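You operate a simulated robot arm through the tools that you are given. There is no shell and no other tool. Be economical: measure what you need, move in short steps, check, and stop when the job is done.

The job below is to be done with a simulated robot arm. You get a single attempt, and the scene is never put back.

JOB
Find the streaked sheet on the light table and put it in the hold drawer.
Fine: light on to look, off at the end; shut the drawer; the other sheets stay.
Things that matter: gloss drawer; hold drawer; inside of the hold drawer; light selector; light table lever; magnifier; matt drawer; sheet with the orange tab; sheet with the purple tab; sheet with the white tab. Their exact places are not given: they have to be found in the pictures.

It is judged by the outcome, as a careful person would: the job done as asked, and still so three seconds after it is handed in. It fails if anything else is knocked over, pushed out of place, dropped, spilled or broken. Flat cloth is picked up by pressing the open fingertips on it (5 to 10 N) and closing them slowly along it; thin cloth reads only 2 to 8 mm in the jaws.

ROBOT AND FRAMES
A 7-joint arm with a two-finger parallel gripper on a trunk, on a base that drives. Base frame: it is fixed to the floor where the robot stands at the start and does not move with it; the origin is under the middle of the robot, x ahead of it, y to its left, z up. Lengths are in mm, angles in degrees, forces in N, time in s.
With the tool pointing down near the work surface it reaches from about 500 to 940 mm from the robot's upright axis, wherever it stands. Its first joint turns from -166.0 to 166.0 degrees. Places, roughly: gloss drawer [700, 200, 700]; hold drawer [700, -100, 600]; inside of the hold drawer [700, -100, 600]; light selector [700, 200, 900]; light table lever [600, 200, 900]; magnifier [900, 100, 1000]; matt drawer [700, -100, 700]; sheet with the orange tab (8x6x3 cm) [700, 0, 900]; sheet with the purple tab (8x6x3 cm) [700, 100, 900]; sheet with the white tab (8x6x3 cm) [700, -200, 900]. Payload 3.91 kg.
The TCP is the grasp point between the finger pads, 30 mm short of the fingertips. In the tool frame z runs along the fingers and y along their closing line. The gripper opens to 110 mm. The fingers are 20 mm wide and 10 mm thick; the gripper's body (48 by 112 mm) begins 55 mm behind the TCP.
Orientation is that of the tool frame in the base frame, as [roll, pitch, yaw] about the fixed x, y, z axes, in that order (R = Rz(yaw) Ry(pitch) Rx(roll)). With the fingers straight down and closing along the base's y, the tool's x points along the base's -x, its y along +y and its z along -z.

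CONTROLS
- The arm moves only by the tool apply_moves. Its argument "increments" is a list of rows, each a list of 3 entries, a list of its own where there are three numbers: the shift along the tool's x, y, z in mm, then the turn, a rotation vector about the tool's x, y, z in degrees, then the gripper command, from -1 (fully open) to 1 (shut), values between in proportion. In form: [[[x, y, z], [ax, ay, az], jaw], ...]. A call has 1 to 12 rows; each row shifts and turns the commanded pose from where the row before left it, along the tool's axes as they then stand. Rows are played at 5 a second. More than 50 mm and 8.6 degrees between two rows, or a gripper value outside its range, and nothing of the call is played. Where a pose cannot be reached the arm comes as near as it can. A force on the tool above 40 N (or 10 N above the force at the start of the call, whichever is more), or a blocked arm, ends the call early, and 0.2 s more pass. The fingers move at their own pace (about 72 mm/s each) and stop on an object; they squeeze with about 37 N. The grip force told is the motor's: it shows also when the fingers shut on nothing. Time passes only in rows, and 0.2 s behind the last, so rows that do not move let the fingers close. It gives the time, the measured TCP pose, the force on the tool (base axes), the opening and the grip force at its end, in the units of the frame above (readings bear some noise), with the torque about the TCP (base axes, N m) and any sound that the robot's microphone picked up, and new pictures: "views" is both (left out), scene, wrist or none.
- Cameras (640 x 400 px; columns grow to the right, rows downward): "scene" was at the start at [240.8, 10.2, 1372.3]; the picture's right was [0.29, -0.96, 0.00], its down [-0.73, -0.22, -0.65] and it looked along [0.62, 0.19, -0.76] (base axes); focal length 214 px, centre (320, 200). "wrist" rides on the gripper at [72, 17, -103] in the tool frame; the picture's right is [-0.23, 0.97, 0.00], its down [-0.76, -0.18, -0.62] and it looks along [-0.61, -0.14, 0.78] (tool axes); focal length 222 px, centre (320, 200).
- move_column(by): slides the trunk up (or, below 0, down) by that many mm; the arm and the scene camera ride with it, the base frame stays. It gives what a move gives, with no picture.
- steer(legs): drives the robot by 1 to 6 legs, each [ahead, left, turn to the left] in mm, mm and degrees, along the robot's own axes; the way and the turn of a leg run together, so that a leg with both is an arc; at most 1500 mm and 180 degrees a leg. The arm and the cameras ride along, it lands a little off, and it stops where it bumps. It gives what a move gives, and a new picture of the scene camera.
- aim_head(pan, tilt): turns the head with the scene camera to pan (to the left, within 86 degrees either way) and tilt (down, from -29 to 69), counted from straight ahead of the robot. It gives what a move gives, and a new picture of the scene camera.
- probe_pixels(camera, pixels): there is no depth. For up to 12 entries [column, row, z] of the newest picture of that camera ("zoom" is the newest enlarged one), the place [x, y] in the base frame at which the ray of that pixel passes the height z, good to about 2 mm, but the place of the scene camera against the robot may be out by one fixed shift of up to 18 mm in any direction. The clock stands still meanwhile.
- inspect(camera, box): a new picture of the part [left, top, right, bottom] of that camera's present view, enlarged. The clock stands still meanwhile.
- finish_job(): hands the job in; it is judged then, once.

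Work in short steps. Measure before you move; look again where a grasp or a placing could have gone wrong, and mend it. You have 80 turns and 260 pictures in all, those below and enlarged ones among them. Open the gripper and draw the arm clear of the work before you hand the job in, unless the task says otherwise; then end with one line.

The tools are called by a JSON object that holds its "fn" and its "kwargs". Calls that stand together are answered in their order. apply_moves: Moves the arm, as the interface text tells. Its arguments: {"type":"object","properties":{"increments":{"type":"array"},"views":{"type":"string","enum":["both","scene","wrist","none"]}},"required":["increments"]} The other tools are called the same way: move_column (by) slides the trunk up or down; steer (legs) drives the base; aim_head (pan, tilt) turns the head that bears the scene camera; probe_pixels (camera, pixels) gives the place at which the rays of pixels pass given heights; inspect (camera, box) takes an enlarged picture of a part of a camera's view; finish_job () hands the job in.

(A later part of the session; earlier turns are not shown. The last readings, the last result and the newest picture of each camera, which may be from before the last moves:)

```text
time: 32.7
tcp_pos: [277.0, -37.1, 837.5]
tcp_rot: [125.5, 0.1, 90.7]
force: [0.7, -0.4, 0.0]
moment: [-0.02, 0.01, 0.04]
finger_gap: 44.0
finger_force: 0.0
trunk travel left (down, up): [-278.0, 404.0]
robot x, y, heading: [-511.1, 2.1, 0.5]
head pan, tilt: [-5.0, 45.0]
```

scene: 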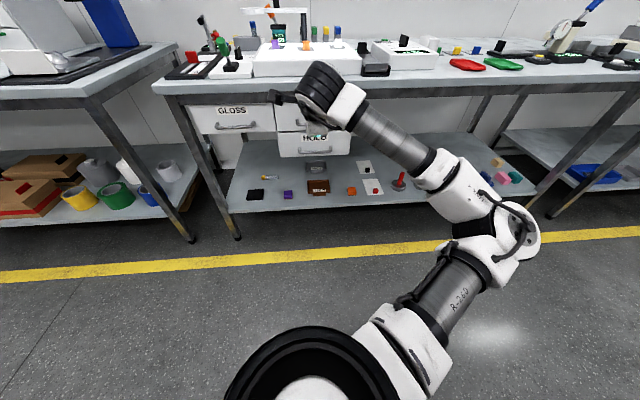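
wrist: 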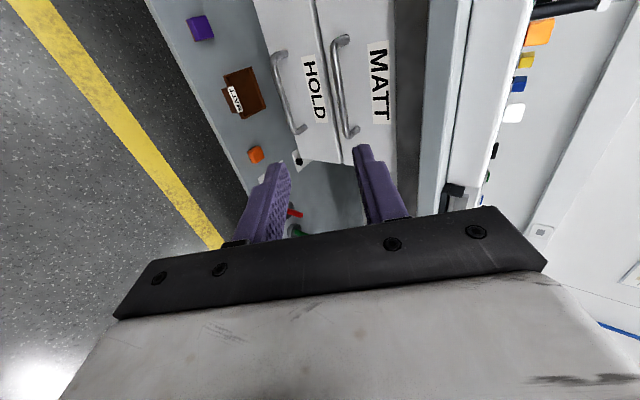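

The tilted pose works at (277,-37,838). I move down and forward to a pre-grasp about 70 mm short of the HOLD bar, along the finger direction.

{"fn": "apply_moves", "kwargs": {"increments": [[[-6.5, -32.7, 0], [0, 0, 0], 0.2], [[-6.5, -32.7, 0], [0, 0, 0], 0.2], [[0, 0, 44], [0, 0, 0], 0.2], [[0, 0, 44], [0, 0, 0], 0.2], [[0, 0, 44], [0, 0, 0], 0.2], [[0, 0, 44], [0, 0, 0], 0.2], [[0, 0, 44], [0, 0, 0], 0.2], [[0, 0, 0], [0, 0, 0], 0.2], [[0, 0, 0], [0, 0, 0], 0.2]]}}

{"fn": "inspect", "kwargs": {"camera": "wrist", "box": [160, 40, 480, 240]}}

{"fn": "inspect", "kwargs": {"camera": "scene", "box": [200, 60, 440, 210]}}

```text
time: 34.7
tcp_pos: [417.2, -47.9, 656.2]
tcp_rot: [125.4, 0.1, 90.7]
force: [-0.7, 1.0, 0.3]
moment: [0.04, -0.02, 0.03]
finger_gap: 44.2
finger_force: 0.1
trunk travel left (down, up): [-278.0, 404.0]
robot x, y, heading: [-508.5, 0.2, 0.3]
head pan, tilt: [-5.0, 45.0]
```

scene: 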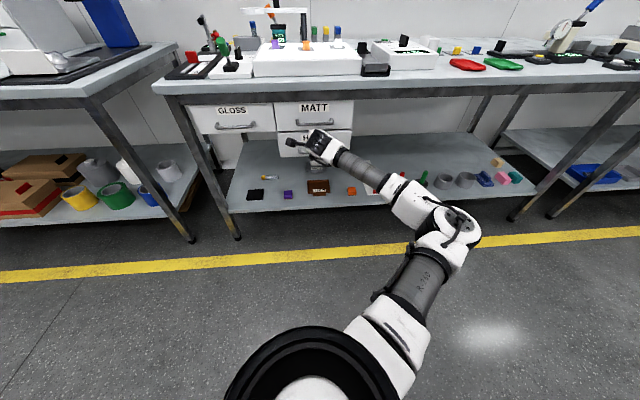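
wrist: 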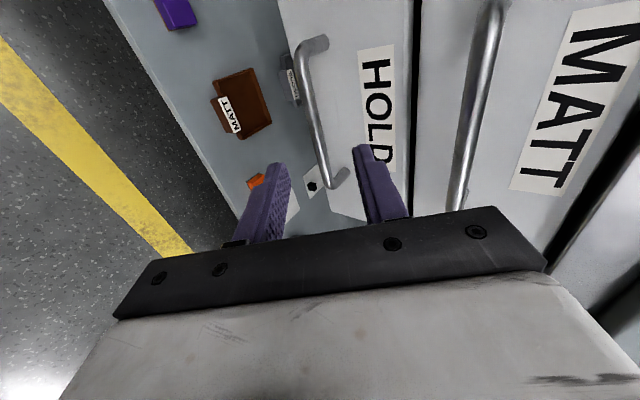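

```text
2.00 times, centred on (320, 140) of wrist
```

zoom: 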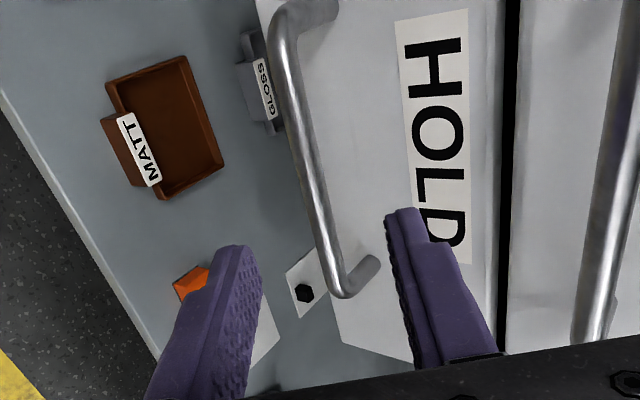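

```text
2.67 times, centred on (320, 135) of scene
```

zoom: 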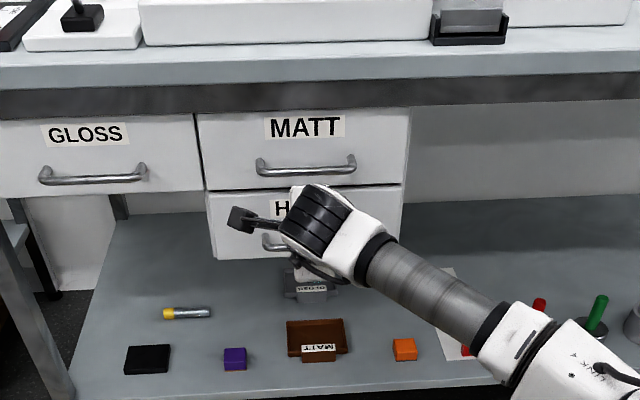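

The bar passes between the fingers in the wrist view. I recheck its place from this closer vantage, along with a point on the drawer's lower front edge.

{"fn": "probe_pixels", "kwargs": {"camera": "wrist", "pixels": [[299, 50, 600], [299, 50, 610], [299, 50, 620], [328, 180, 600], [328, 180, 610], [328, 180, 620], [316, 125, 610], [330, 210, 560], [330, 210, 580]]}}

```text
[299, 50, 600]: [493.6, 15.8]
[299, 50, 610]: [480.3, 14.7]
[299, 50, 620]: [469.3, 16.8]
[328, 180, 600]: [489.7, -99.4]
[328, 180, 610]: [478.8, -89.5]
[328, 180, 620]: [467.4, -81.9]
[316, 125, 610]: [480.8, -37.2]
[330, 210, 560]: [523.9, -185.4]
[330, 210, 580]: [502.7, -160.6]
```

Averaging the rays puts the bar near (490,-47,603). I advance 70 mm along the fingers, then close on it.

{"fn": "apply_moves", "kwargs": {"increments": [[[0, -1.5, 35], [0, 0, 0], 0.2], [[0, 0, 20], [0, 0, 0], 0.2], [[0, 0, 15], [0, 0, 0], 0.2], [[0, 0, 0], [0, 0, 0], 0.2]], "views": "wrist"}}

{"fn": "inspect", "kwargs": {"camera": "wrist", "box": [200, 60, 440, 210]}}

```text
time: 35.7
tcp_pos: [472.8, -47.5, 615.8]
tcp_rot: [125.3, 0.1, 90.7]
force: [0.4, 0.4, 0.2]
moment: [-0.02, 0.05, 0.01]
finger_gap: 44.0
finger_force: 0.0
trunk travel left (down, up): [-278.0, 404.0]
robot x, y, heading: [-508.0, -3.2, 0.1]
head pan, tilt: [-5.0, 45.0]
```

wrist: 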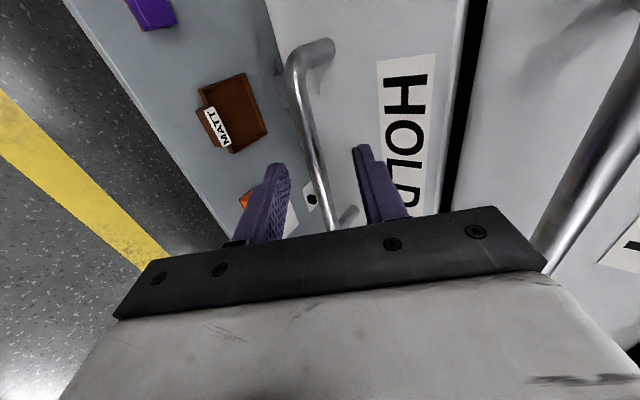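

```text
2.67 times, centred on (320, 135) of wrist
```

zoom: 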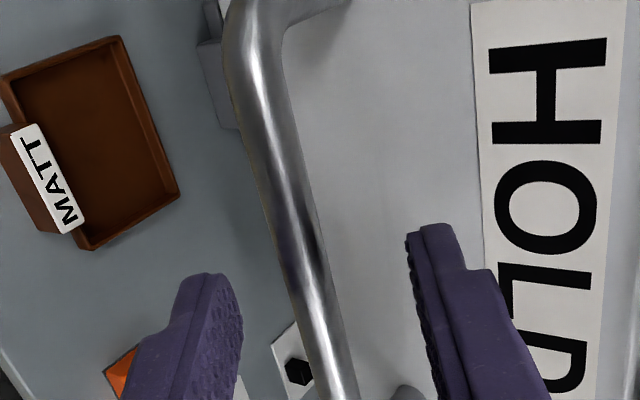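

The bar lies between the fingers. I close on it and read the opening.

{"fn": "apply_moves", "kwargs": {"increments": [[[0, 0, 0], [0, 0, 0], 0.6], [[0, 0, 0], [0, 0, 0], 1], [[0, 0, 0], [0, 0, 0], 1], [[0, 0, 0], [0, 0, 0], 1]], "views": "wrist"}}

```text
time: 36.7
tcp_pos: [472.6, -47.1, 614.6]
tcp_rot: [125.6, 0.0, 90.6]
force: [-19.1, 0.9, -9.4]
moment: [0.52, 0.59, -0.57]
finger_gap: 11.6
finger_force: 44.6
trunk travel left (down, up): [-278.0, 404.0]
robot x, y, heading: [-510.1, 0.9, 0.3]
head pan, tilt: [-5.0, 45.0]
```

wrist: 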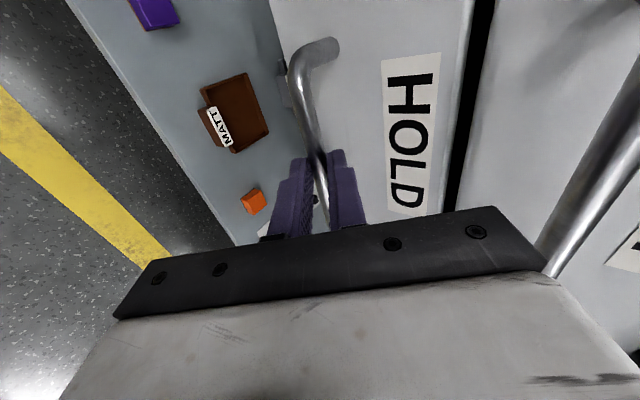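

The jaws hold the bar at 11.6 mm. I pull straight back, first a test of about 60 mm.

{"fn": "apply_moves", "kwargs": {"increments": [[[0, -5.7, -8.2], [0, 0, 0], 1], [[0, -5.7, -8.2], [0, 0, 0], 1], [[0, -8.6, -12.3], [0, 0, 0], 1], [[0, -8.6, -12.3], [0, 0, 0], 1], [[0, -8.6, -12.3], [0, 0, 0], 1], [[0, 0, 0], [0, 0, 0], 1]]}}

```text
time: 38.1
tcp_pos: [408.7, -47.9, 611.9]
tcp_rot: [125.7, 0.1, 90.8]
force: [-0.7, 4.4, -24.6]
moment: [0.97, 0.54, -0.11]
finger_gap: 11.6
finger_force: 44.7
trunk travel left (down, up): [-278.0, 404.0]
robot x, y, heading: [-510.7, 1.2, 0.4]
head pan, tilt: [-5.0, 45.0]
```

scene: 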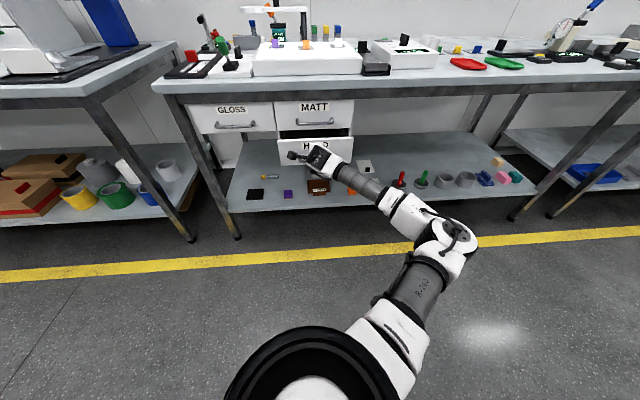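
wrist: 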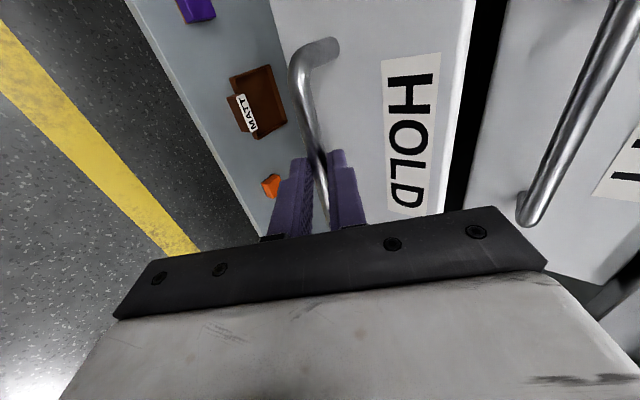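

The drawer slides open; a 25 N vertical load has built up, so I ease down 3 mm and continue pulling about 140 mm more.

{"fn": "apply_moves", "kwargs": {"increments": [[[0, -2.5, 1.7], [0, 0, 0], 1], [[0, -9, -11.8], [0, 0, 0], 1], [[0, -9, -12], [0, 0, 0], 1], [[0, -9, -12], [0, 0, 0], 1], [[0, -9, -12], [0, 0, 0], 1], [[0, -9, -12], [0, 0, 0], 1], [[0, -9, -12], [0, 0, 0], 1], [[0, -9, -12], [0, 0, 0], 1], [[0, -9, -12], [0, 0, 0], 1], [[0, -9, -12], [0, 0, 0], 1], [[0, 0, 0], [0, 0, 0], 1]]}}

```text
time: 40.5
tcp_pos: [273.2, -46.8, 612.8]
tcp_rot: [125.2, 0.0, 91.1]
force: [-0.7, 29.1, 9.1]
moment: [0.83, -0.23, -0.39]
finger_gap: 11.8
finger_force: 45.0
trunk travel left (down, up): [-278.0, 404.0]
robot x, y, heading: [-510.6, -4.7, 0.2]
head pan, tilt: [-5.0, 45.0]
```

scene: 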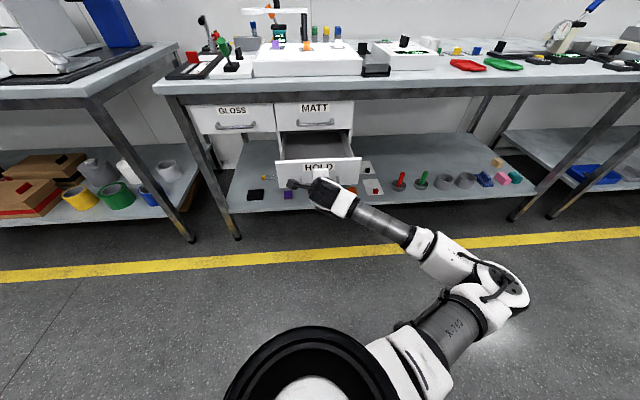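
wrist: 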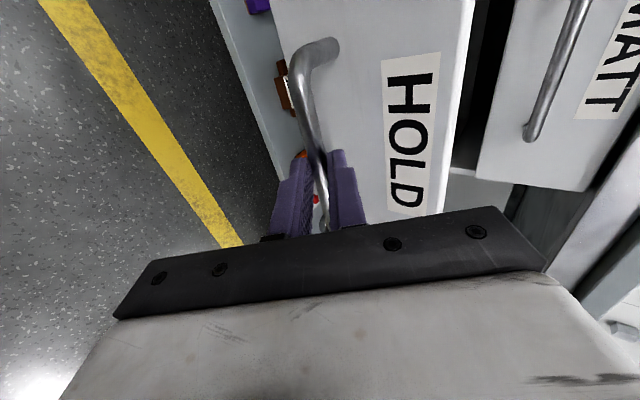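

The drawer is open about 200 mm and empty. I release the bar and back out along the fingers.

{"fn": "apply_moves", "kwargs": {"increments": [[[0, 0, 0], [0, 0, 0], 0.3], [[0, 0, 0], [0, 0, 0], 0.2], [[0, 0, 0], [0, 0, 0], 0.2], [[0, 0, -20], [0, 0, 0], 0.2], [[0, 0, -40], [0, 0, 0], 0.2], [[0, 0, -40], [0, 0, 0], 0.2], [[0, 0, 0], [0, 0, 0], 0.2]]}}

{"fn": "inspect", "kwargs": {"camera": "scene", "box": [220, 80, 420, 205]}}

```text
time: 42.1
tcp_pos: [192.9, -52.0, 668.5]
tcp_rot: [125.3, 0.3, 90.7]
force: [-0.1, -0.6, 0.2]
moment: [-0.01, -0.06, 0.01]
finger_gap: 44.3
finger_force: 0.0
trunk travel left (down, up): [-278.0, 404.0]
robot x, y, heading: [-506.4, -1.7, 0.4]
head pan, tilt: [-5.0, 45.0]
```

scene: 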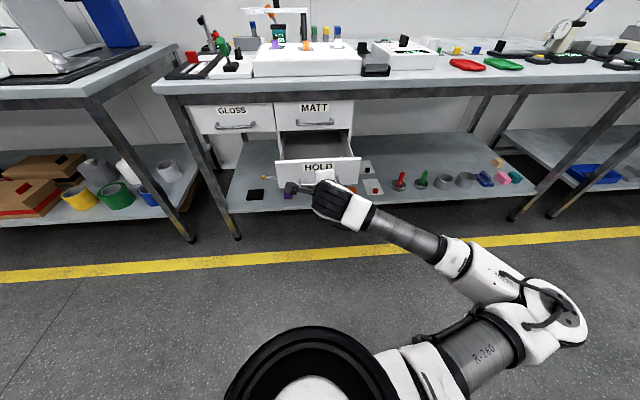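
wrist: 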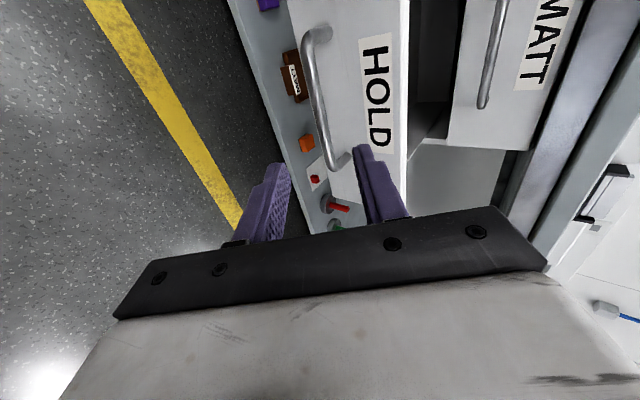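

```text
3.20 times, centred on (320, 142) of scene
```

zoom: 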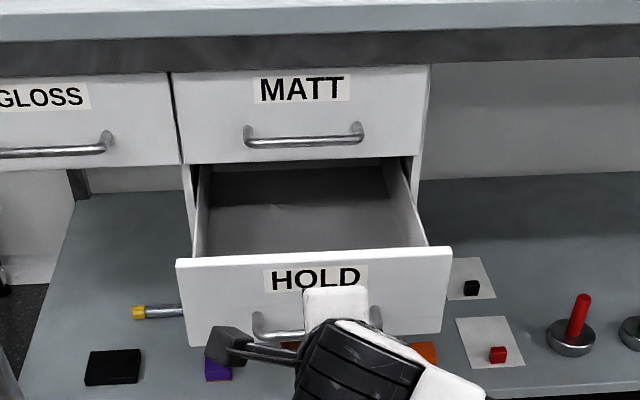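

The HOLD drawer is open and empty. I raise the trunk and bring the tool back to pointing straight down.

{"fn": "move_column", "kwargs": {"by": 370}}

{"fn": "apply_moves", "kwargs": {"increments": [[[0, 0, 0], [7.8, 0, 0], -0.2], [[0, 0, 0], [7.8, 0, 0], -0.2], [[0, 0, 0], [7.8, 0, 0], -0.2], [[0, 0, 0], [7.8, 0, 0], -0.2], [[0, 0, 0], [7.8, 0, 0], -0.2], [[0, 0, 0], [7.8, 0, 0], -0.2], [[0, 0, 0], [7.8, 0, 0], -0.2], [[0, 0, 0], [0, 0, 0], -0.2]], "views": "none"}}

{"fn": "apply_moves", "kwargs": {"increments": [[[0, 0, 0], [0, 0, -8.2], -0.2], [[0, 0, 0], [0, 0, -8.2], -0.2], [[0, 0, 0], [0, 0, -8.2], -0.2], [[0, 0, 0], [0, 0, -8.2], -0.2], [[0, 0, 0], [0, 0, -8.2], -0.2], [[0, 0, 0], [0, 0, -8.2], -0.2], [[0, 0, 0], [0, 0, -8.2], -0.2], [[0, 0, 0], [0, 0, -8.2], -0.2], [[0, 0, 0], [0, 0, -8.2], -0.2], [[0, 0, 0], [0, 0, -8.2], -0.2], [[0, 0, 0], [0, 0, -7.3], -0.2], [[0, 0, 0], [0, 0, 0], -0.2]]}}

```text
time: 45.7
tcp_pos: [193.5, -53.6, 1038.9]
tcp_rot: [125.4, 0.1, 90.8]
force: [0.3, -0.7, -0.7]
moment: [0.01, -0.03, 0.01]
finger_gap: 44.2
finger_force: 0.0
trunk travel left (down, up): [-648.0, 34.0]
robot x, y, heading: [-512.7, -1.5, 0.5]
head pan, tilt: [-5.0, 45.0]
```

```text
time: 47.5
tcp_pos: [192.9, -53.1, 1038.5]
tcp_rot: [-179.9, 0.1, 90.7]
force: [-0.6, 0.4, 0.0]
moment: [0.04, -0.03, -0.01]
finger_gap: 65.9
finger_force: 0.1
trunk travel left (down, up): [-648.0, 34.0]
robot x, y, heading: [-509.9, 2.6, 0.6]
head pan, tilt: [-5.0, 45.0]
```

```text
time: 50.1
tcp_pos: [194.0, -52.5, 1038.3]
tcp_rot: [-180.0, 0.1, -179.9]
force: [-0.3, -0.1, 0.2]
moment: [-0.05, 0.02, 0.0]
finger_gap: 65.9
finger_force: 0.1
trunk travel left (down, up): [-648.0, 34.0]
robot x, y, heading: [-511.6, 1.5, 0.5]
head pan, tilt: [-5.0, 45.0]
```

scene: 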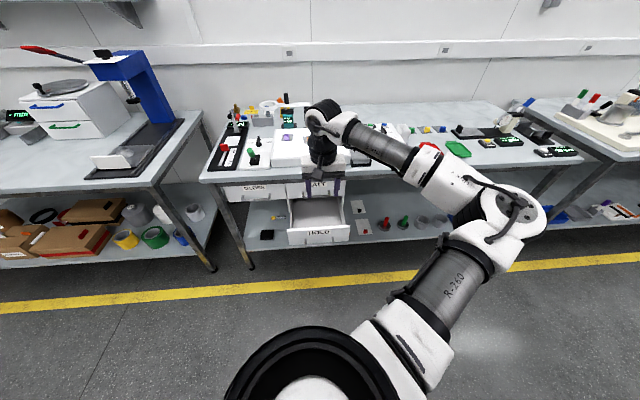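
wrist: 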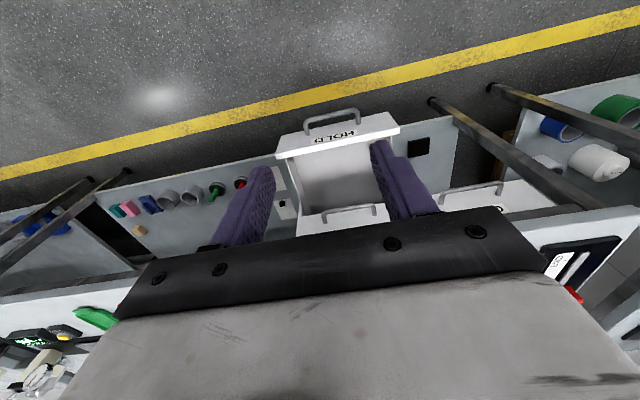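

Tool is down again at (194,-53,1038). I drive ahead 300 mm, staying well short of the open drawer, and aim the head at the sheets.

{"fn": "steer", "kwargs": {"legs": [[300, 0, 0]]}}

{"fn": "inspect", "kwargs": {"camera": "wrist", "box": [160, 40, 480, 240]}}

```text
time: 52.1
tcp_pos: [495.4, -52.5, 1038.5]
tcp_rot: [-179.8, 0.0, 179.8]
force: [0.4, 0.3, 0.2]
moment: [0.0, 0.02, 0.0]
finger_gap: 66.0
finger_force: 0.1
trunk travel left (down, up): [-648.0, 34.0]
robot x, y, heading: [-213.7, -2.6, 0.0]
head pan, tilt: [-5.0, 45.0]
```

scene: 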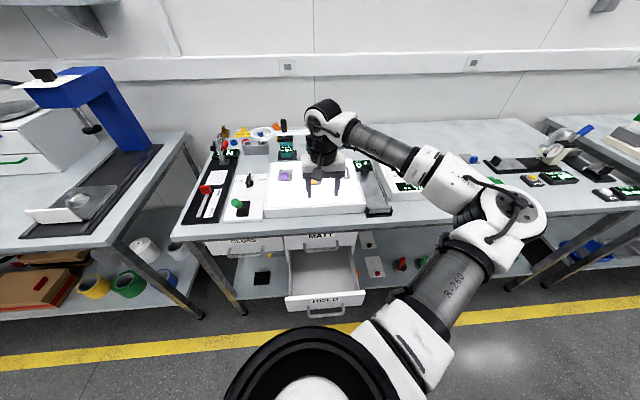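

```text
2.00 times, centred on (320, 140) of wrist
```

zoom: 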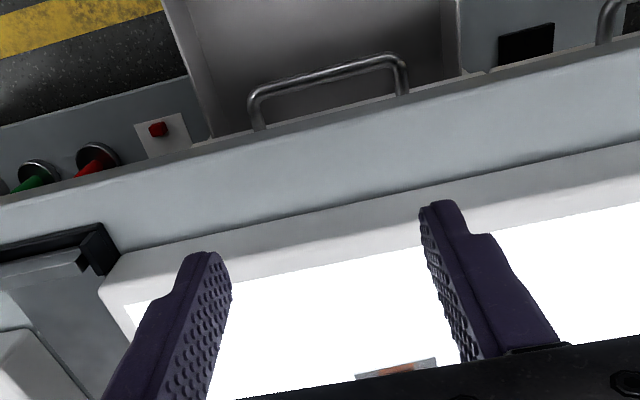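

I move forward 100 mm to bring the sheets into the wrist view for a close check of streaks.

{"fn": "apply_moves", "kwargs": {"increments": [[[-34, 4, 0], [0, 0, 0], -0.2], [[-34, 4, 0], [0, 0, 0], -0.2], [[-32, 4, 0], [0, 0, 0], -0.2], [[0, 0, 0], [0, 0, 0], -0.2]], "views": "wrist"}}

{"fn": "inspect", "kwargs": {"camera": "wrist", "box": [200, 80, 440, 230]}}

{"fn": "inspect", "kwargs": {"camera": "wrist", "box": [100, 150, 260, 250]}}

```text
time: 53.1
tcp_pos: [596.8, -43.7, 1037.2]
tcp_rot: [-179.9, 0.1, 179.8]
force: [-0.3, 0.3, -0.1]
moment: [-0.02, 0.0, 0.0]
finger_gap: 66.1
finger_force: 0.0
trunk travel left (down, up): [-648.0, 34.0]
robot x, y, heading: [-208.5, -0.8, 0.2]
head pan, tilt: [-5.0, 45.0]
```

wrist: 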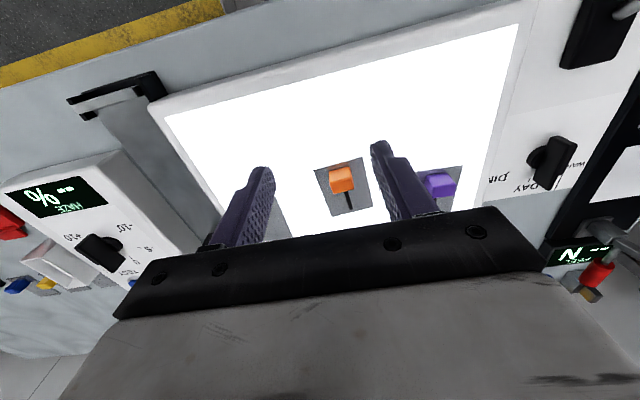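

```text
2.67 times, centred on (320, 155) of wrist
```

zoom: 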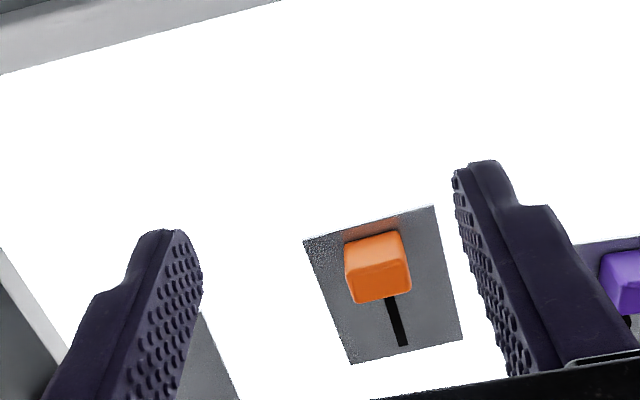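

```text
4.00 times, centred on (180, 200) of wrist
```

zoom: 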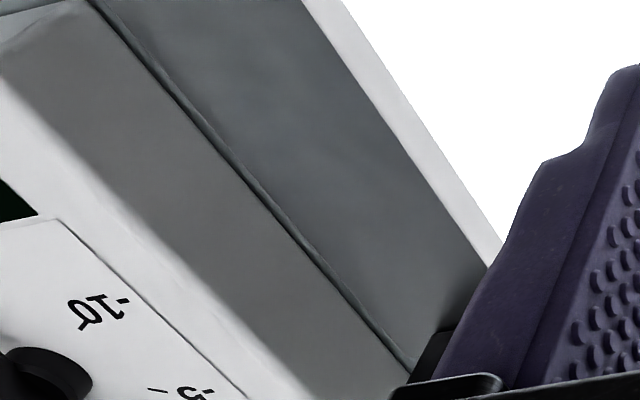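

The orange sheet clearly bears a dark streak beside its tab. I probe the tab and sheet corners.

{"fn": "inspect", "kwargs": {"camera": "wrist", "box": [280, 140, 400, 215]}}

{"fn": "probe_pixels", "kwargs": {"camera": "wrist", "pixels": [[342, 180, 900], [342, 180, 920], [342, 180, 935], [314, 171, 905], [363, 157, 905], [372, 207, 905], [332, 216, 905], [440, 185, 920]]}}

```text
5.33 times, centred on (340, 178) of wrist
```

zoom: 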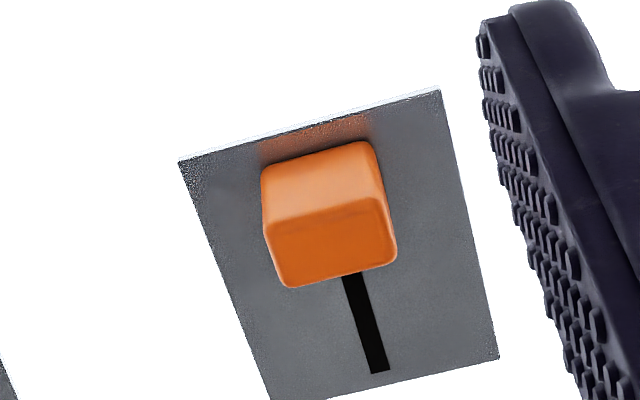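

```text
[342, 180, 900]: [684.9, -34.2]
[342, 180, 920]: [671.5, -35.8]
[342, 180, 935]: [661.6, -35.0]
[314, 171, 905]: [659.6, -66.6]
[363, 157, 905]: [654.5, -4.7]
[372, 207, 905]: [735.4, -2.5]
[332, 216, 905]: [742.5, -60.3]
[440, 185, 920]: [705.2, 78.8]
```

The tab spans about x 664–684, y centre -36, z 905–931 on a sheet 80×60. I move over it and descend to TCP z≈941, tips just above the sheet.

{"fn": "apply_moves", "kwargs": {"increments": [[[-39, 4, 0], [0, 0, 0], -0.2], [[-38, 4, 0], [0, 0, 0], -0.2], [[0, 0, 35], [0, 0, 0], -0.2], [[0, 0, 30], [0, 0, 0], -0.2], [[0, 0, 0], [0, 0, 0], -0.2]]}}

{"fn": "inspect", "kwargs": {"camera": "wrist", "box": [220, 100, 420, 225]}}

```text
time: 54.3
tcp_pos: [671.3, -34.4, 974.3]
tcp_rot: [-179.9, 0.1, 179.8]
force: [-0.1, 0.7, -0.1]
moment: [-0.05, -0.02, -0.04]
finger_gap: 66.1
finger_force: 0.1
trunk travel left (down, up): [-648.0, 34.0]
robot x, y, heading: [-209.8, -3.5, 0.1]
head pan, tilt: [-5.0, 45.0]
```

scene: 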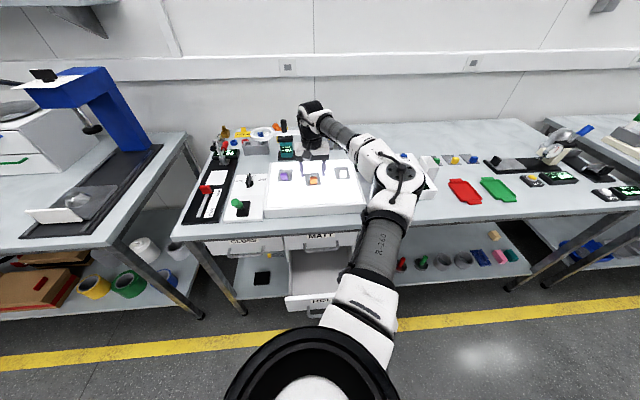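
wrist: 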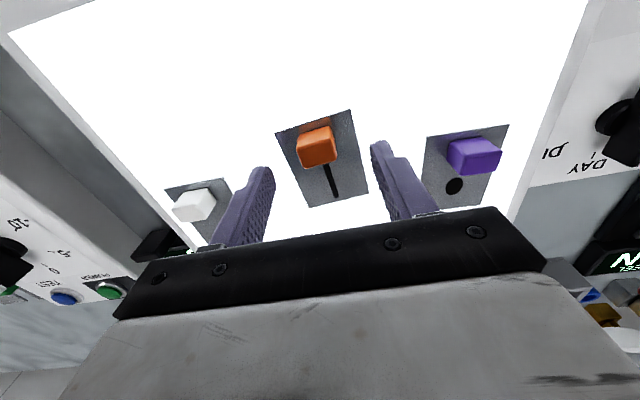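

```text
3.20 times, centred on (320, 162) of wrist
```

zoom: 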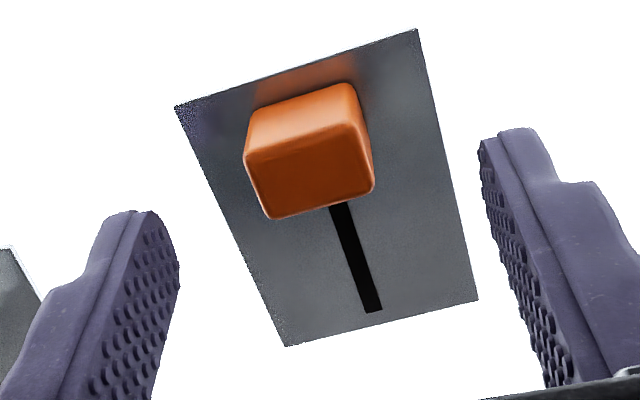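

I verify the tab from this closer view: top face near edge about (316,143), far edge (320,162).

{"fn": "probe_pixels", "kwargs": {"camera": "wrist", "pixels": [[316, 143, 931], [320, 163, 931], [316, 143, 920], [320, 163, 920], [312, 128, 905], [297, 147, 931], [336, 142, 931], [275, 133, 905], [368, 192, 905], [309, 208, 905]]}}

```text
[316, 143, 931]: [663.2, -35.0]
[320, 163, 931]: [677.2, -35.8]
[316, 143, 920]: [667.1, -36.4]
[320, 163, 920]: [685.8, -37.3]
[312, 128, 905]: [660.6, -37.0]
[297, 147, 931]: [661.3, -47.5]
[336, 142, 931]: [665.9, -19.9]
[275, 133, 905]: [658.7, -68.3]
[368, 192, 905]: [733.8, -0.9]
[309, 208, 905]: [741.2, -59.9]
```

The tab centre (≈671,-35) is right under the TCP. I descend 33 mm and close.

{"fn": "apply_moves", "kwargs": {"increments": [[[0, 0, 17], [0, 0, 0], -0.2], [[0, 0, 16], [0, 0, 0], -0.2], [[0, 0, 0], [0, 0, 0], -0.2], [[0, 0, 0], [0, 0, 0], 0.3], [[0, 0, 0], [0, 0, 0], 1], [[0, 0, 0], [0, 0, 0], 1], [[0, 0, 0], [0, 0, 0], 1]], "views": "wrist"}}

{"fn": "inspect", "kwargs": {"camera": "wrist", "box": [220, 100, 420, 225]}}

```text
time: 55.9
tcp_pos: [670.8, -33.9, 940.5]
tcp_rot: [-179.9, 0.0, 179.9]
force: [0.9, 2.4, 3.7]
moment: [0.21, 0.01, 0.0]
finger_gap: 58.9
finger_force: 37.1
trunk travel left (down, up): [-648.0, 34.0]
robot x, y, heading: [-209.4, -3.6, 0.0]
head pan, tilt: [-5.0, 45.0]
```

wrist: 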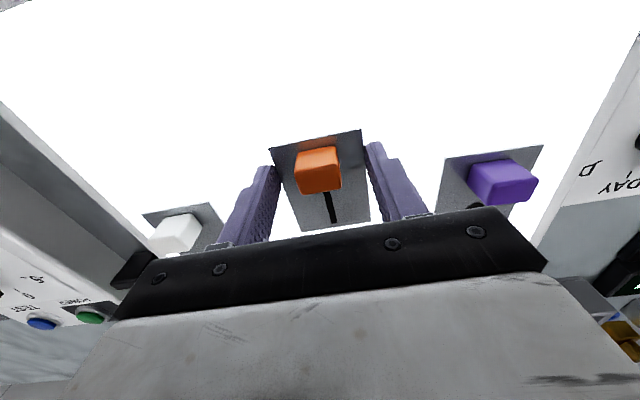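

```text
3.20 times, centred on (320, 162) of wrist
```

zoom: 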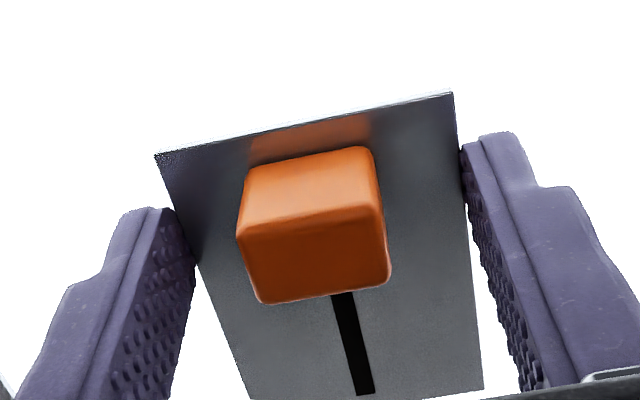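

The fingers closed on the plate's edges (58.9 mm), off its balance point. I reopen, rise 13 mm so the tips clear the plate, and close on the tab instead.

{"fn": "apply_moves", "kwargs": {"increments": [[[0, 0, 0], [0, 0, 0], -0.25], [[0, 0, 0], [0, 0, 0], -0.25], [[0, 0, -13], [0, 0, 0], -0.25], [[0, 0, 0], [0, 0, 0], -0.25], [[0, 0, 0], [0, 0, 0], 0.3], [[0, 0, 0], [0, 0, 0], 1], [[0, 0, 0], [0, 0, 0], 1], [[0, 0, 0], [0, 0, 0], 1]], "views": "wrist"}}

{"fn": "inspect", "kwargs": {"camera": "wrist", "box": [220, 100, 420, 225]}}

```text
time: 57.7
tcp_pos: [671.8, -34.4, 952.7]
tcp_rot: [-179.9, 0.0, 179.8]
force: [-0.1, -0.1, -1.0]
moment: [0.0, -0.01, -0.03]
finger_gap: 24.7
finger_force: 37.1
trunk travel left (down, up): [-648.0, 34.0]
robot x, y, heading: [-209.9, -1.7, 0.0]
head pan, tilt: [-5.0, 45.0]
```

wrist: 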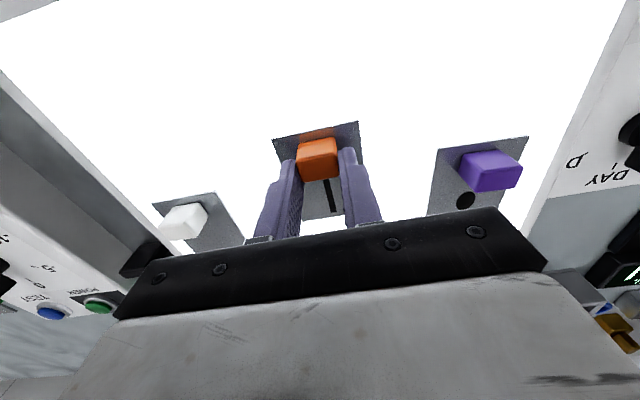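

```text
3.20 times, centred on (320, 162) of wrist
```

zoom: 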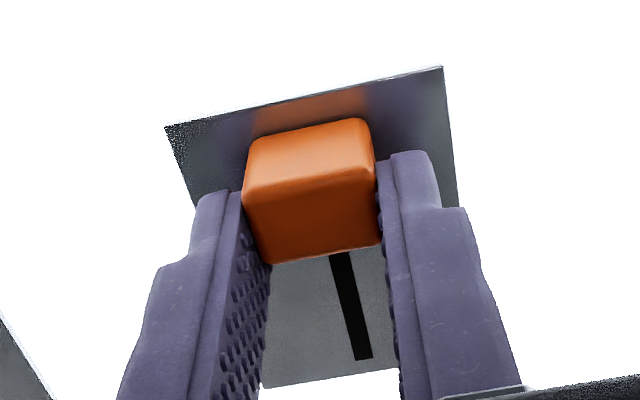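

The tab is gripped at 24.7 mm. I lift and check that it comes along.

{"fn": "apply_moves", "kwargs": {"increments": [[[0, 0, -15], [0, 0, 0], 1], [[0, 0, -25], [0, 0, 0], 1], [[0, 0, -40], [0, 0, 0], 1], [[0, 0, -20], [0, 0, 0], 1], [[0, 0, 0], [0, 0, 0], 1]]}}

{"fn": "inspect", "kwargs": {"camera": "wrist", "box": [160, 60, 480, 260]}}

```text
time: 58.9
tcp_pos: [672.9, -32.6, 1053.8]
tcp_rot: [-179.9, 0.0, 179.7]
force: [-0.5, -0.1, -0.3]
moment: [-0.02, -0.01, -0.01]
finger_gap: 24.5
finger_force: 37.0
trunk travel left (down, up): [-648.0, 34.0]
robot x, y, heading: [-209.8, -4.5, 0.1]
head pan, tilt: [-5.0, 45.0]
```

scene: 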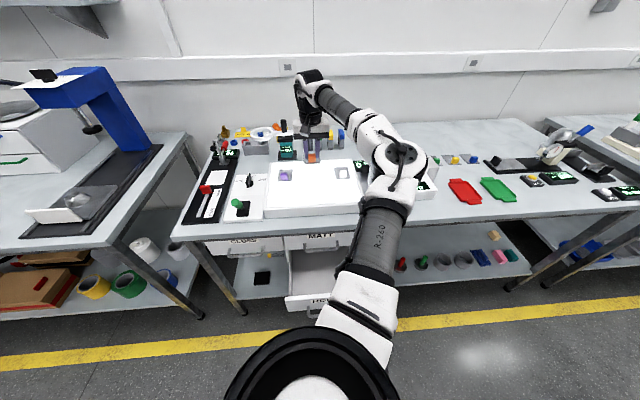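
wrist: 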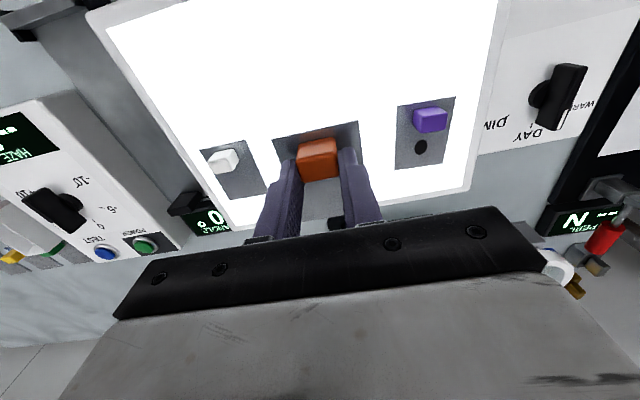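

```text
2.00 times, centred on (320, 160) of wrist
```

zoom: 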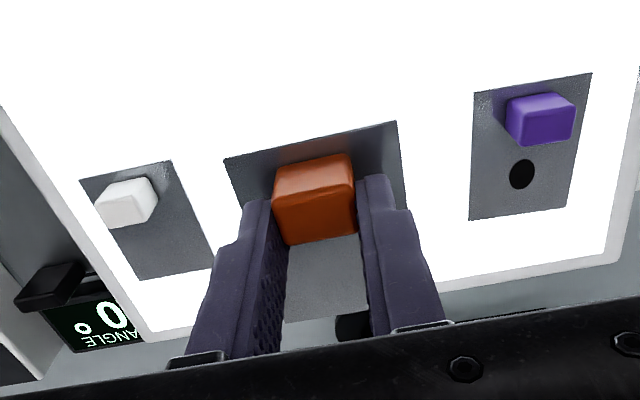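

It hangs level; the other two sheets remain (white clear, purple a spot). I back the base 290 mm to bring the sheet out over the open drawer.

{"fn": "steer", "kwargs": {"legs": [[-290, 0, 0]]}}

{"fn": "inspect", "kwargs": {"camera": "scene", "box": [200, 140, 440, 290]}}

{"fn": "inspect", "kwargs": {"camera": "wrist", "box": [160, 40, 480, 240]}}

```text
time: 60.9
tcp_pos: [387.5, -28.5, 1053.8]
tcp_rot: [180.0, 0.0, -179.8]
force: [-0.1, 0.1, 0.1]
moment: [-0.02, -0.01, 0.0]
finger_gap: 24.8
finger_force: 36.7
trunk travel left (down, up): [-648.0, 34.0]
robot x, y, heading: [-498.2, -1.3, 0.7]
head pan, tilt: [-5.0, 45.0]
```

scene: 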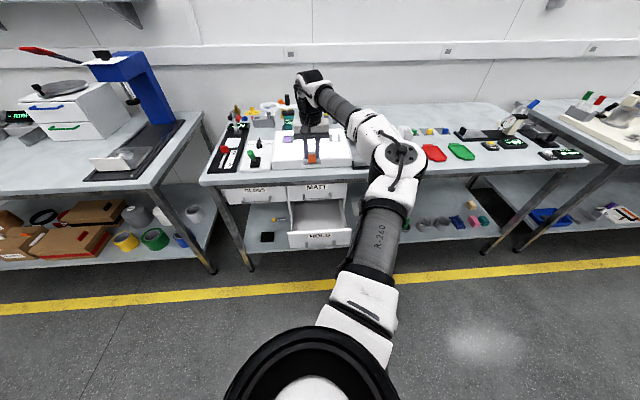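

```text
2.67 times, centred on (320, 215) of scene
```

zoom: 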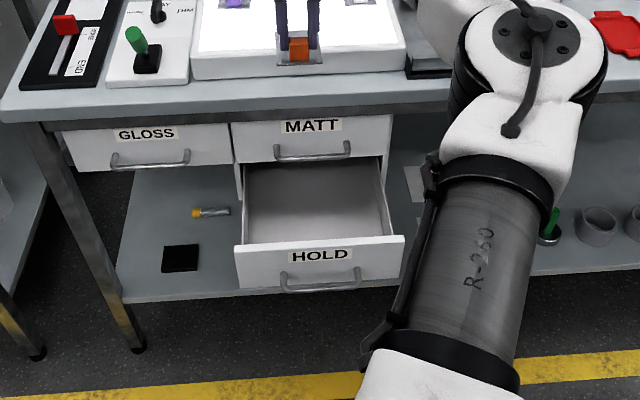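

```text
2.00 times, centred on (320, 140) of wrist
```

zoom: 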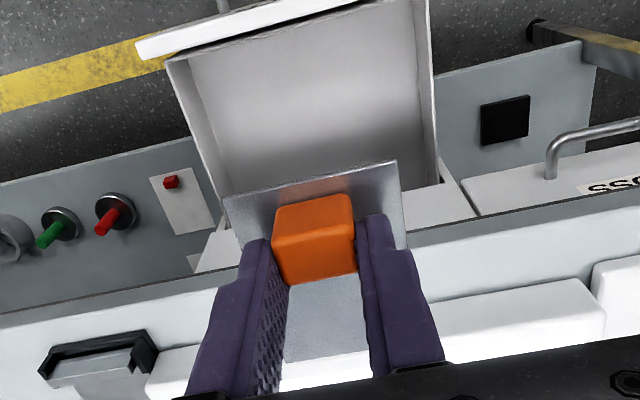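

I probe the drawer's inner corners and the table's front edge in the wrist picture.

{"fn": "probe_pixels", "kwargs": {"camera": "zoom", "pixels": [[170, 55, 650], [427, 5, 650], [440, 185, 650], [215, 235, 650], [185, 55, 570], [412, 10, 570], [500, 225, 870], [300, 262, 870], [140, 50, 655]]}}

```text
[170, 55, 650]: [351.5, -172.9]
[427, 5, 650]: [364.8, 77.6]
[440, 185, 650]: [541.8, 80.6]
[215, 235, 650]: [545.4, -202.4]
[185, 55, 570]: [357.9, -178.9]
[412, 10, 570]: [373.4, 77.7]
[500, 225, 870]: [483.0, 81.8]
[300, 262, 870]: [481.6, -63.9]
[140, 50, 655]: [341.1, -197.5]
```

Drawer interior spans roughly x 360–540, y about -160..70, and the table edge is at x≈480; the sheet will span x≈374–454, so it fits. I shift y by -17 and lower the trunk 300.

{"fn": "apply_moves", "kwargs": {"increments": [[[0, -17, 0], [0, 0, 0], 1], [[0, 0, 0], [0, 0, 0], 1]], "views": "none"}}

{"fn": "move_column", "kwargs": {"by": -330}}

{"fn": "aim_head", "kwargs": {"pan": -3, "tilt": 40}}

{"fn": "inspect", "kwargs": {"camera": "wrist", "box": [160, 40, 480, 240]}}

{"fn": "inspect", "kwargs": {"camera": "scene", "box": [200, 80, 440, 230]}}

```text
time: 61.5
tcp_pos: [388.3, -45.9, 1052.9]
tcp_rot: [-179.9, 0.0, -179.9]
force: [-0.5, -0.8, 0.2]
moment: [0.02, 0.03, -0.01]
finger_gap: 24.8
finger_force: 36.5
trunk travel left (down, up): [-648.0, 34.0]
robot x, y, heading: [-495.3, -0.6, 0.4]
head pan, tilt: [-5.0, 45.0]
```

```text
time: 64.8
tcp_pos: [388.1, -46.3, 722.5]
tcp_rot: [-179.9, 0.1, -179.8]
force: [0.1, -0.2, 0.2]
moment: [0.02, -0.01, 0.0]
finger_gap: 24.7
finger_force: 37.0
trunk travel left (down, up): [-318.0, 364.0]
robot x, y, heading: [-494.2, -3.2, 0.3]
head pan, tilt: [-5.0, 45.0]
```

```text
time: 65.4
tcp_pos: [389.5, -46.8, 722.3]
tcp_rot: [-179.9, 0.0, -179.9]
force: [-0.6, -0.3, -0.8]
moment: [-0.04, -0.01, 0.01]
finger_gap: 24.5
finger_force: 37.1
trunk travel left (down, up): [-318.0, 364.0]
robot x, y, heading: [-495.3, -1.3, 0.6]
head pan, tilt: [-3.0, 40.0]
```

scene: 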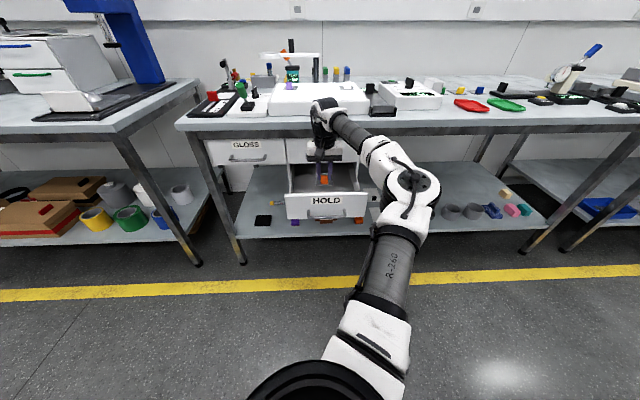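

```text
2.00 times, centred on (320, 140) of wrist
```

zoom: 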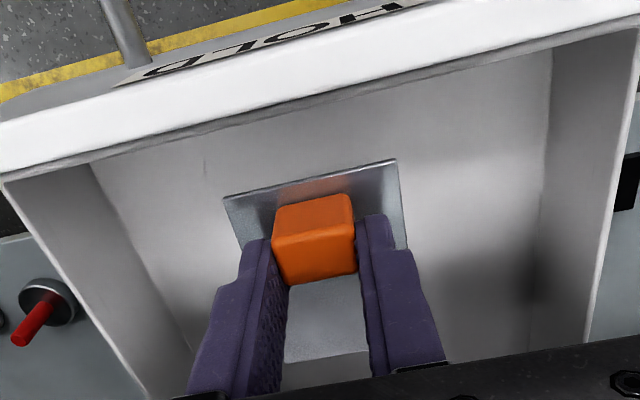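

```text
2.67 times, centred on (320, 155) of scene
```

zoom: 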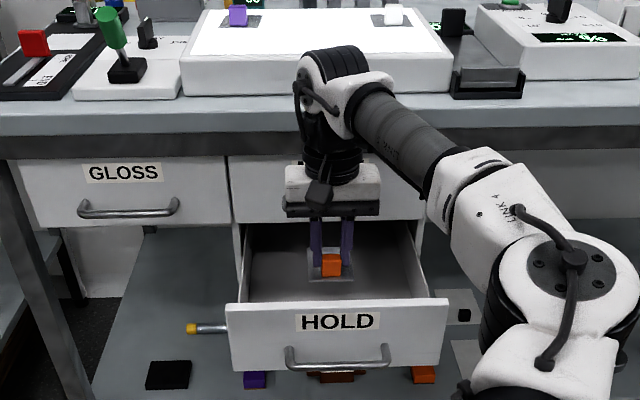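

The sheet is centred over the drawer. I descend 75 mm with the arm.

{"fn": "apply_moves", "kwargs": {"increments": [[[0, 0, 20], [0, 0, 0], 1], [[0, 0, 20], [0, 0, 0], 1], [[0, 0, 20], [0, 0, 0], 1], [[0, 0, 15], [0, 0, 0], 1], [[0, 0, 0], [0, 0, 0], 1]]}}

{"fn": "inspect", "kwargs": {"camera": "scene", "box": [250, 120, 400, 214]}}

```text
time: 66.6
tcp_pos: [387.5, -45.6, 646.8]
tcp_rot: [-180.0, 0.0, -179.8]
force: [0.4, -0.2, -0.2]
moment: [0.0, 0.02, 0.0]
finger_gap: 24.8
finger_force: 36.9
trunk travel left (down, up): [-318.0, 364.0]
robot x, y, heading: [-488.8, 0.6, 0.4]
head pan, tilt: [-3.0, 40.0]
```

scene: 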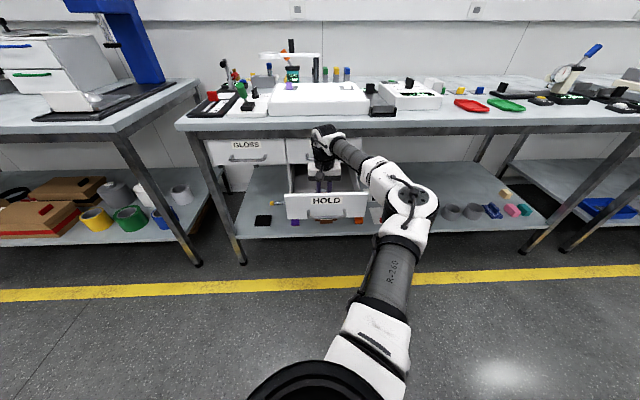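
wrist: 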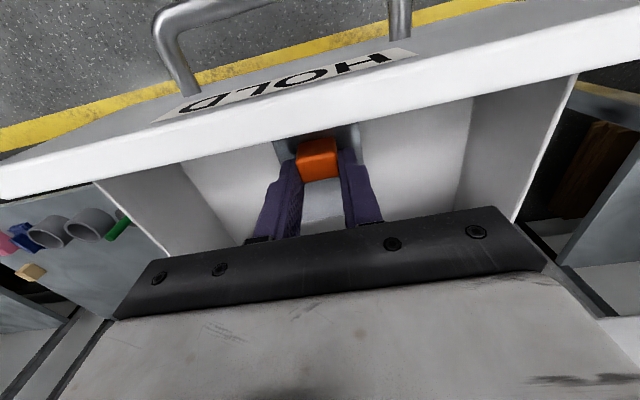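

```text
4.26 times, centred on (325, 167) of scene
```

zoom: 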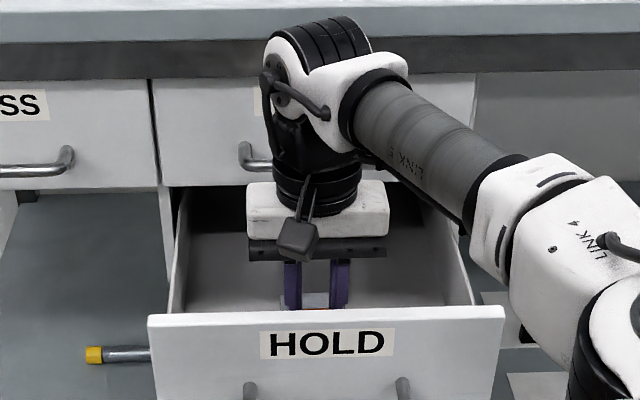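

Still free. I go down in small steps until contact.

{"fn": "apply_moves", "kwargs": {"increments": [[[0, 0, 5], [0, 0, 0], 1], [[0, 0, 5], [0, 0, 0], 1], [[0, 0, 5], [0, 0, 0], 1], [[0, 0, 0], [0, 0, 0], 1]], "views": "none"}}

{"fn": "inspect", "kwargs": {"camera": "wrist", "box": [220, 100, 420, 225]}}

```text
time: 67.6
tcp_pos: [388.7, -48.2, 633.6]
tcp_rot: [-180.0, 0.0, -179.7]
force: [-0.3, 0.8, -0.5]
moment: [0.04, 0.02, -0.04]
finger_gap: 24.5
finger_force: 36.7
trunk travel left (down, up): [-318.0, 364.0]
robot x, y, heading: [-491.0, -3.3, 0.8]
head pan, tilt: [-3.0, 40.0]
```

```text
3.20 times, centred on (320, 162) of wrist
```

zoom: 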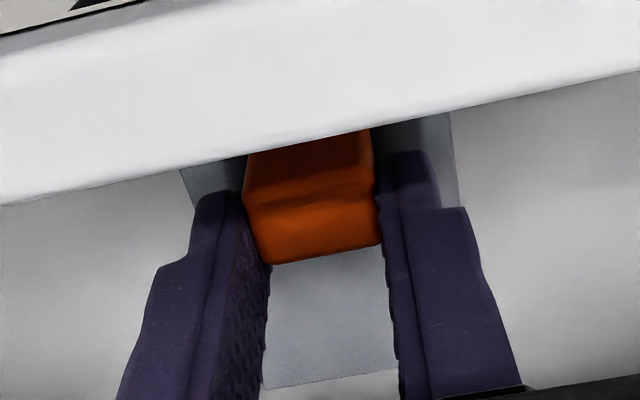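

No contact at z≈634; I keep descending in small steps.

{"fn": "apply_moves", "kwargs": {"increments": [[[0, 0, 4], [0, 0, 0], 1], [[0, 0, 4], [0, 0, 0], 1], [[0, 0, 4], [0, 0, 0], 1], [[0, 0, 0], [0, 0, 0], 1]], "views": "none"}}

{"fn": "inspect", "kwargs": {"camera": "scene", "box": [250, 120, 400, 214]}}

```text
time: 68.6
tcp_pos: [387.2, -46.3, 620.0]
tcp_rot: [-179.9, 0.0, -179.7]
force: [0.1, 0.0, -1.1]
moment: [0.02, -0.01, 0.0]
finger_gap: 24.5
finger_force: 36.6
trunk travel left (down, up): [-318.0, 364.0]
robot x, y, heading: [-490.4, -4.9, 0.4]
head pan, tilt: [-3.0, 40.0]
```

```text
4.26 times, centred on (325, 167) of scene
```

zoom: 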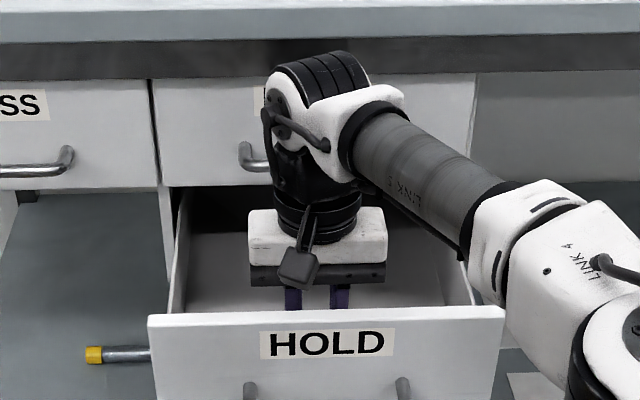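

Nothing touched yet at z≈620; a few more small steps down.

{"fn": "apply_moves", "kwargs": {"increments": [[[0, 0, 4], [0, 0, 0], 1], [[0, 0, 4], [0, 0, 0], 1], [[0, 0, 0], [0, 0, 0], 1]], "views": "none"}}

{"fn": "inspect", "kwargs": {"camera": "wrist", "box": [180, 80, 460, 255]}}

```text
time: 69.4
tcp_pos: [389.7, -47.2, 613.3]
tcp_rot: [-179.8, 0.0, -179.8]
force: [-0.4, -0.2, -0.4]
moment: [0.0, 0.01, -0.01]
finger_gap: 24.6
finger_force: 36.9
trunk travel left (down, up): [-318.0, 364.0]
robot x, y, heading: [-493.0, -3.9, 0.5]
head pan, tilt: [-3.0, 40.0]
```

```text
2.29 times, centred on (320, 168) of wrist
```

zoom: 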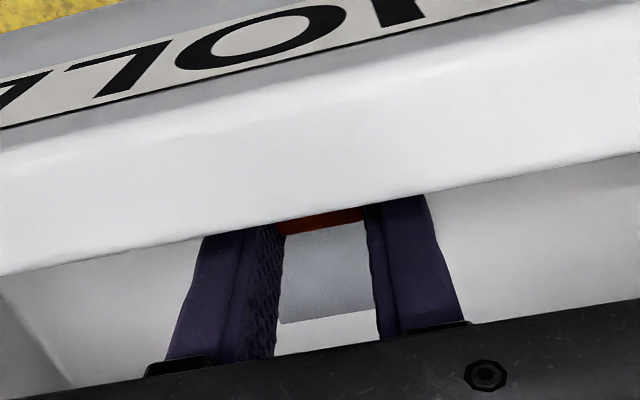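

Still free at z≈613; the camera stays above the front panel. I continue in 3 mm steps.

{"fn": "apply_moves", "kwargs": {"increments": [[[0, 0, 3], [0, 0, 0], 1], [[0, 0, 3], [0, 0, 0], 1], [[0, 0, 3], [0, 0, 0], 1], [[0, 0, 0], [0, 0, 0], 1]], "views": "none"}}

{"fn": "inspect", "kwargs": {"camera": "scene", "box": [250, 120, 400, 214]}}

```text
time: 70.4
tcp_pos: [387.5, -46.3, 607.3]
tcp_rot: [-180.0, 0.2, -179.8]
force: [-1.0, -1.1, 15.5]
moment: [0.06, 0.15, 0.0]
finger_gap: 24.7
finger_force: 36.7
trunk travel left (down, up): [-318.0, 364.0]
robot x, y, heading: [-489.5, -2.7, 0.5]
head pan, tilt: [-3.0, 40.0]
```

```text
4.26 times, centred on (325, 167) of scene
```

zoom: 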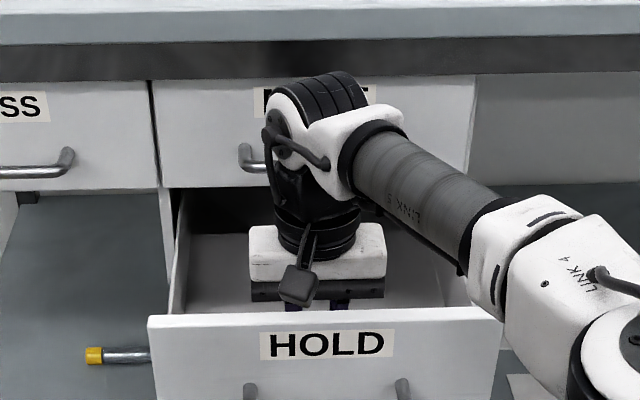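

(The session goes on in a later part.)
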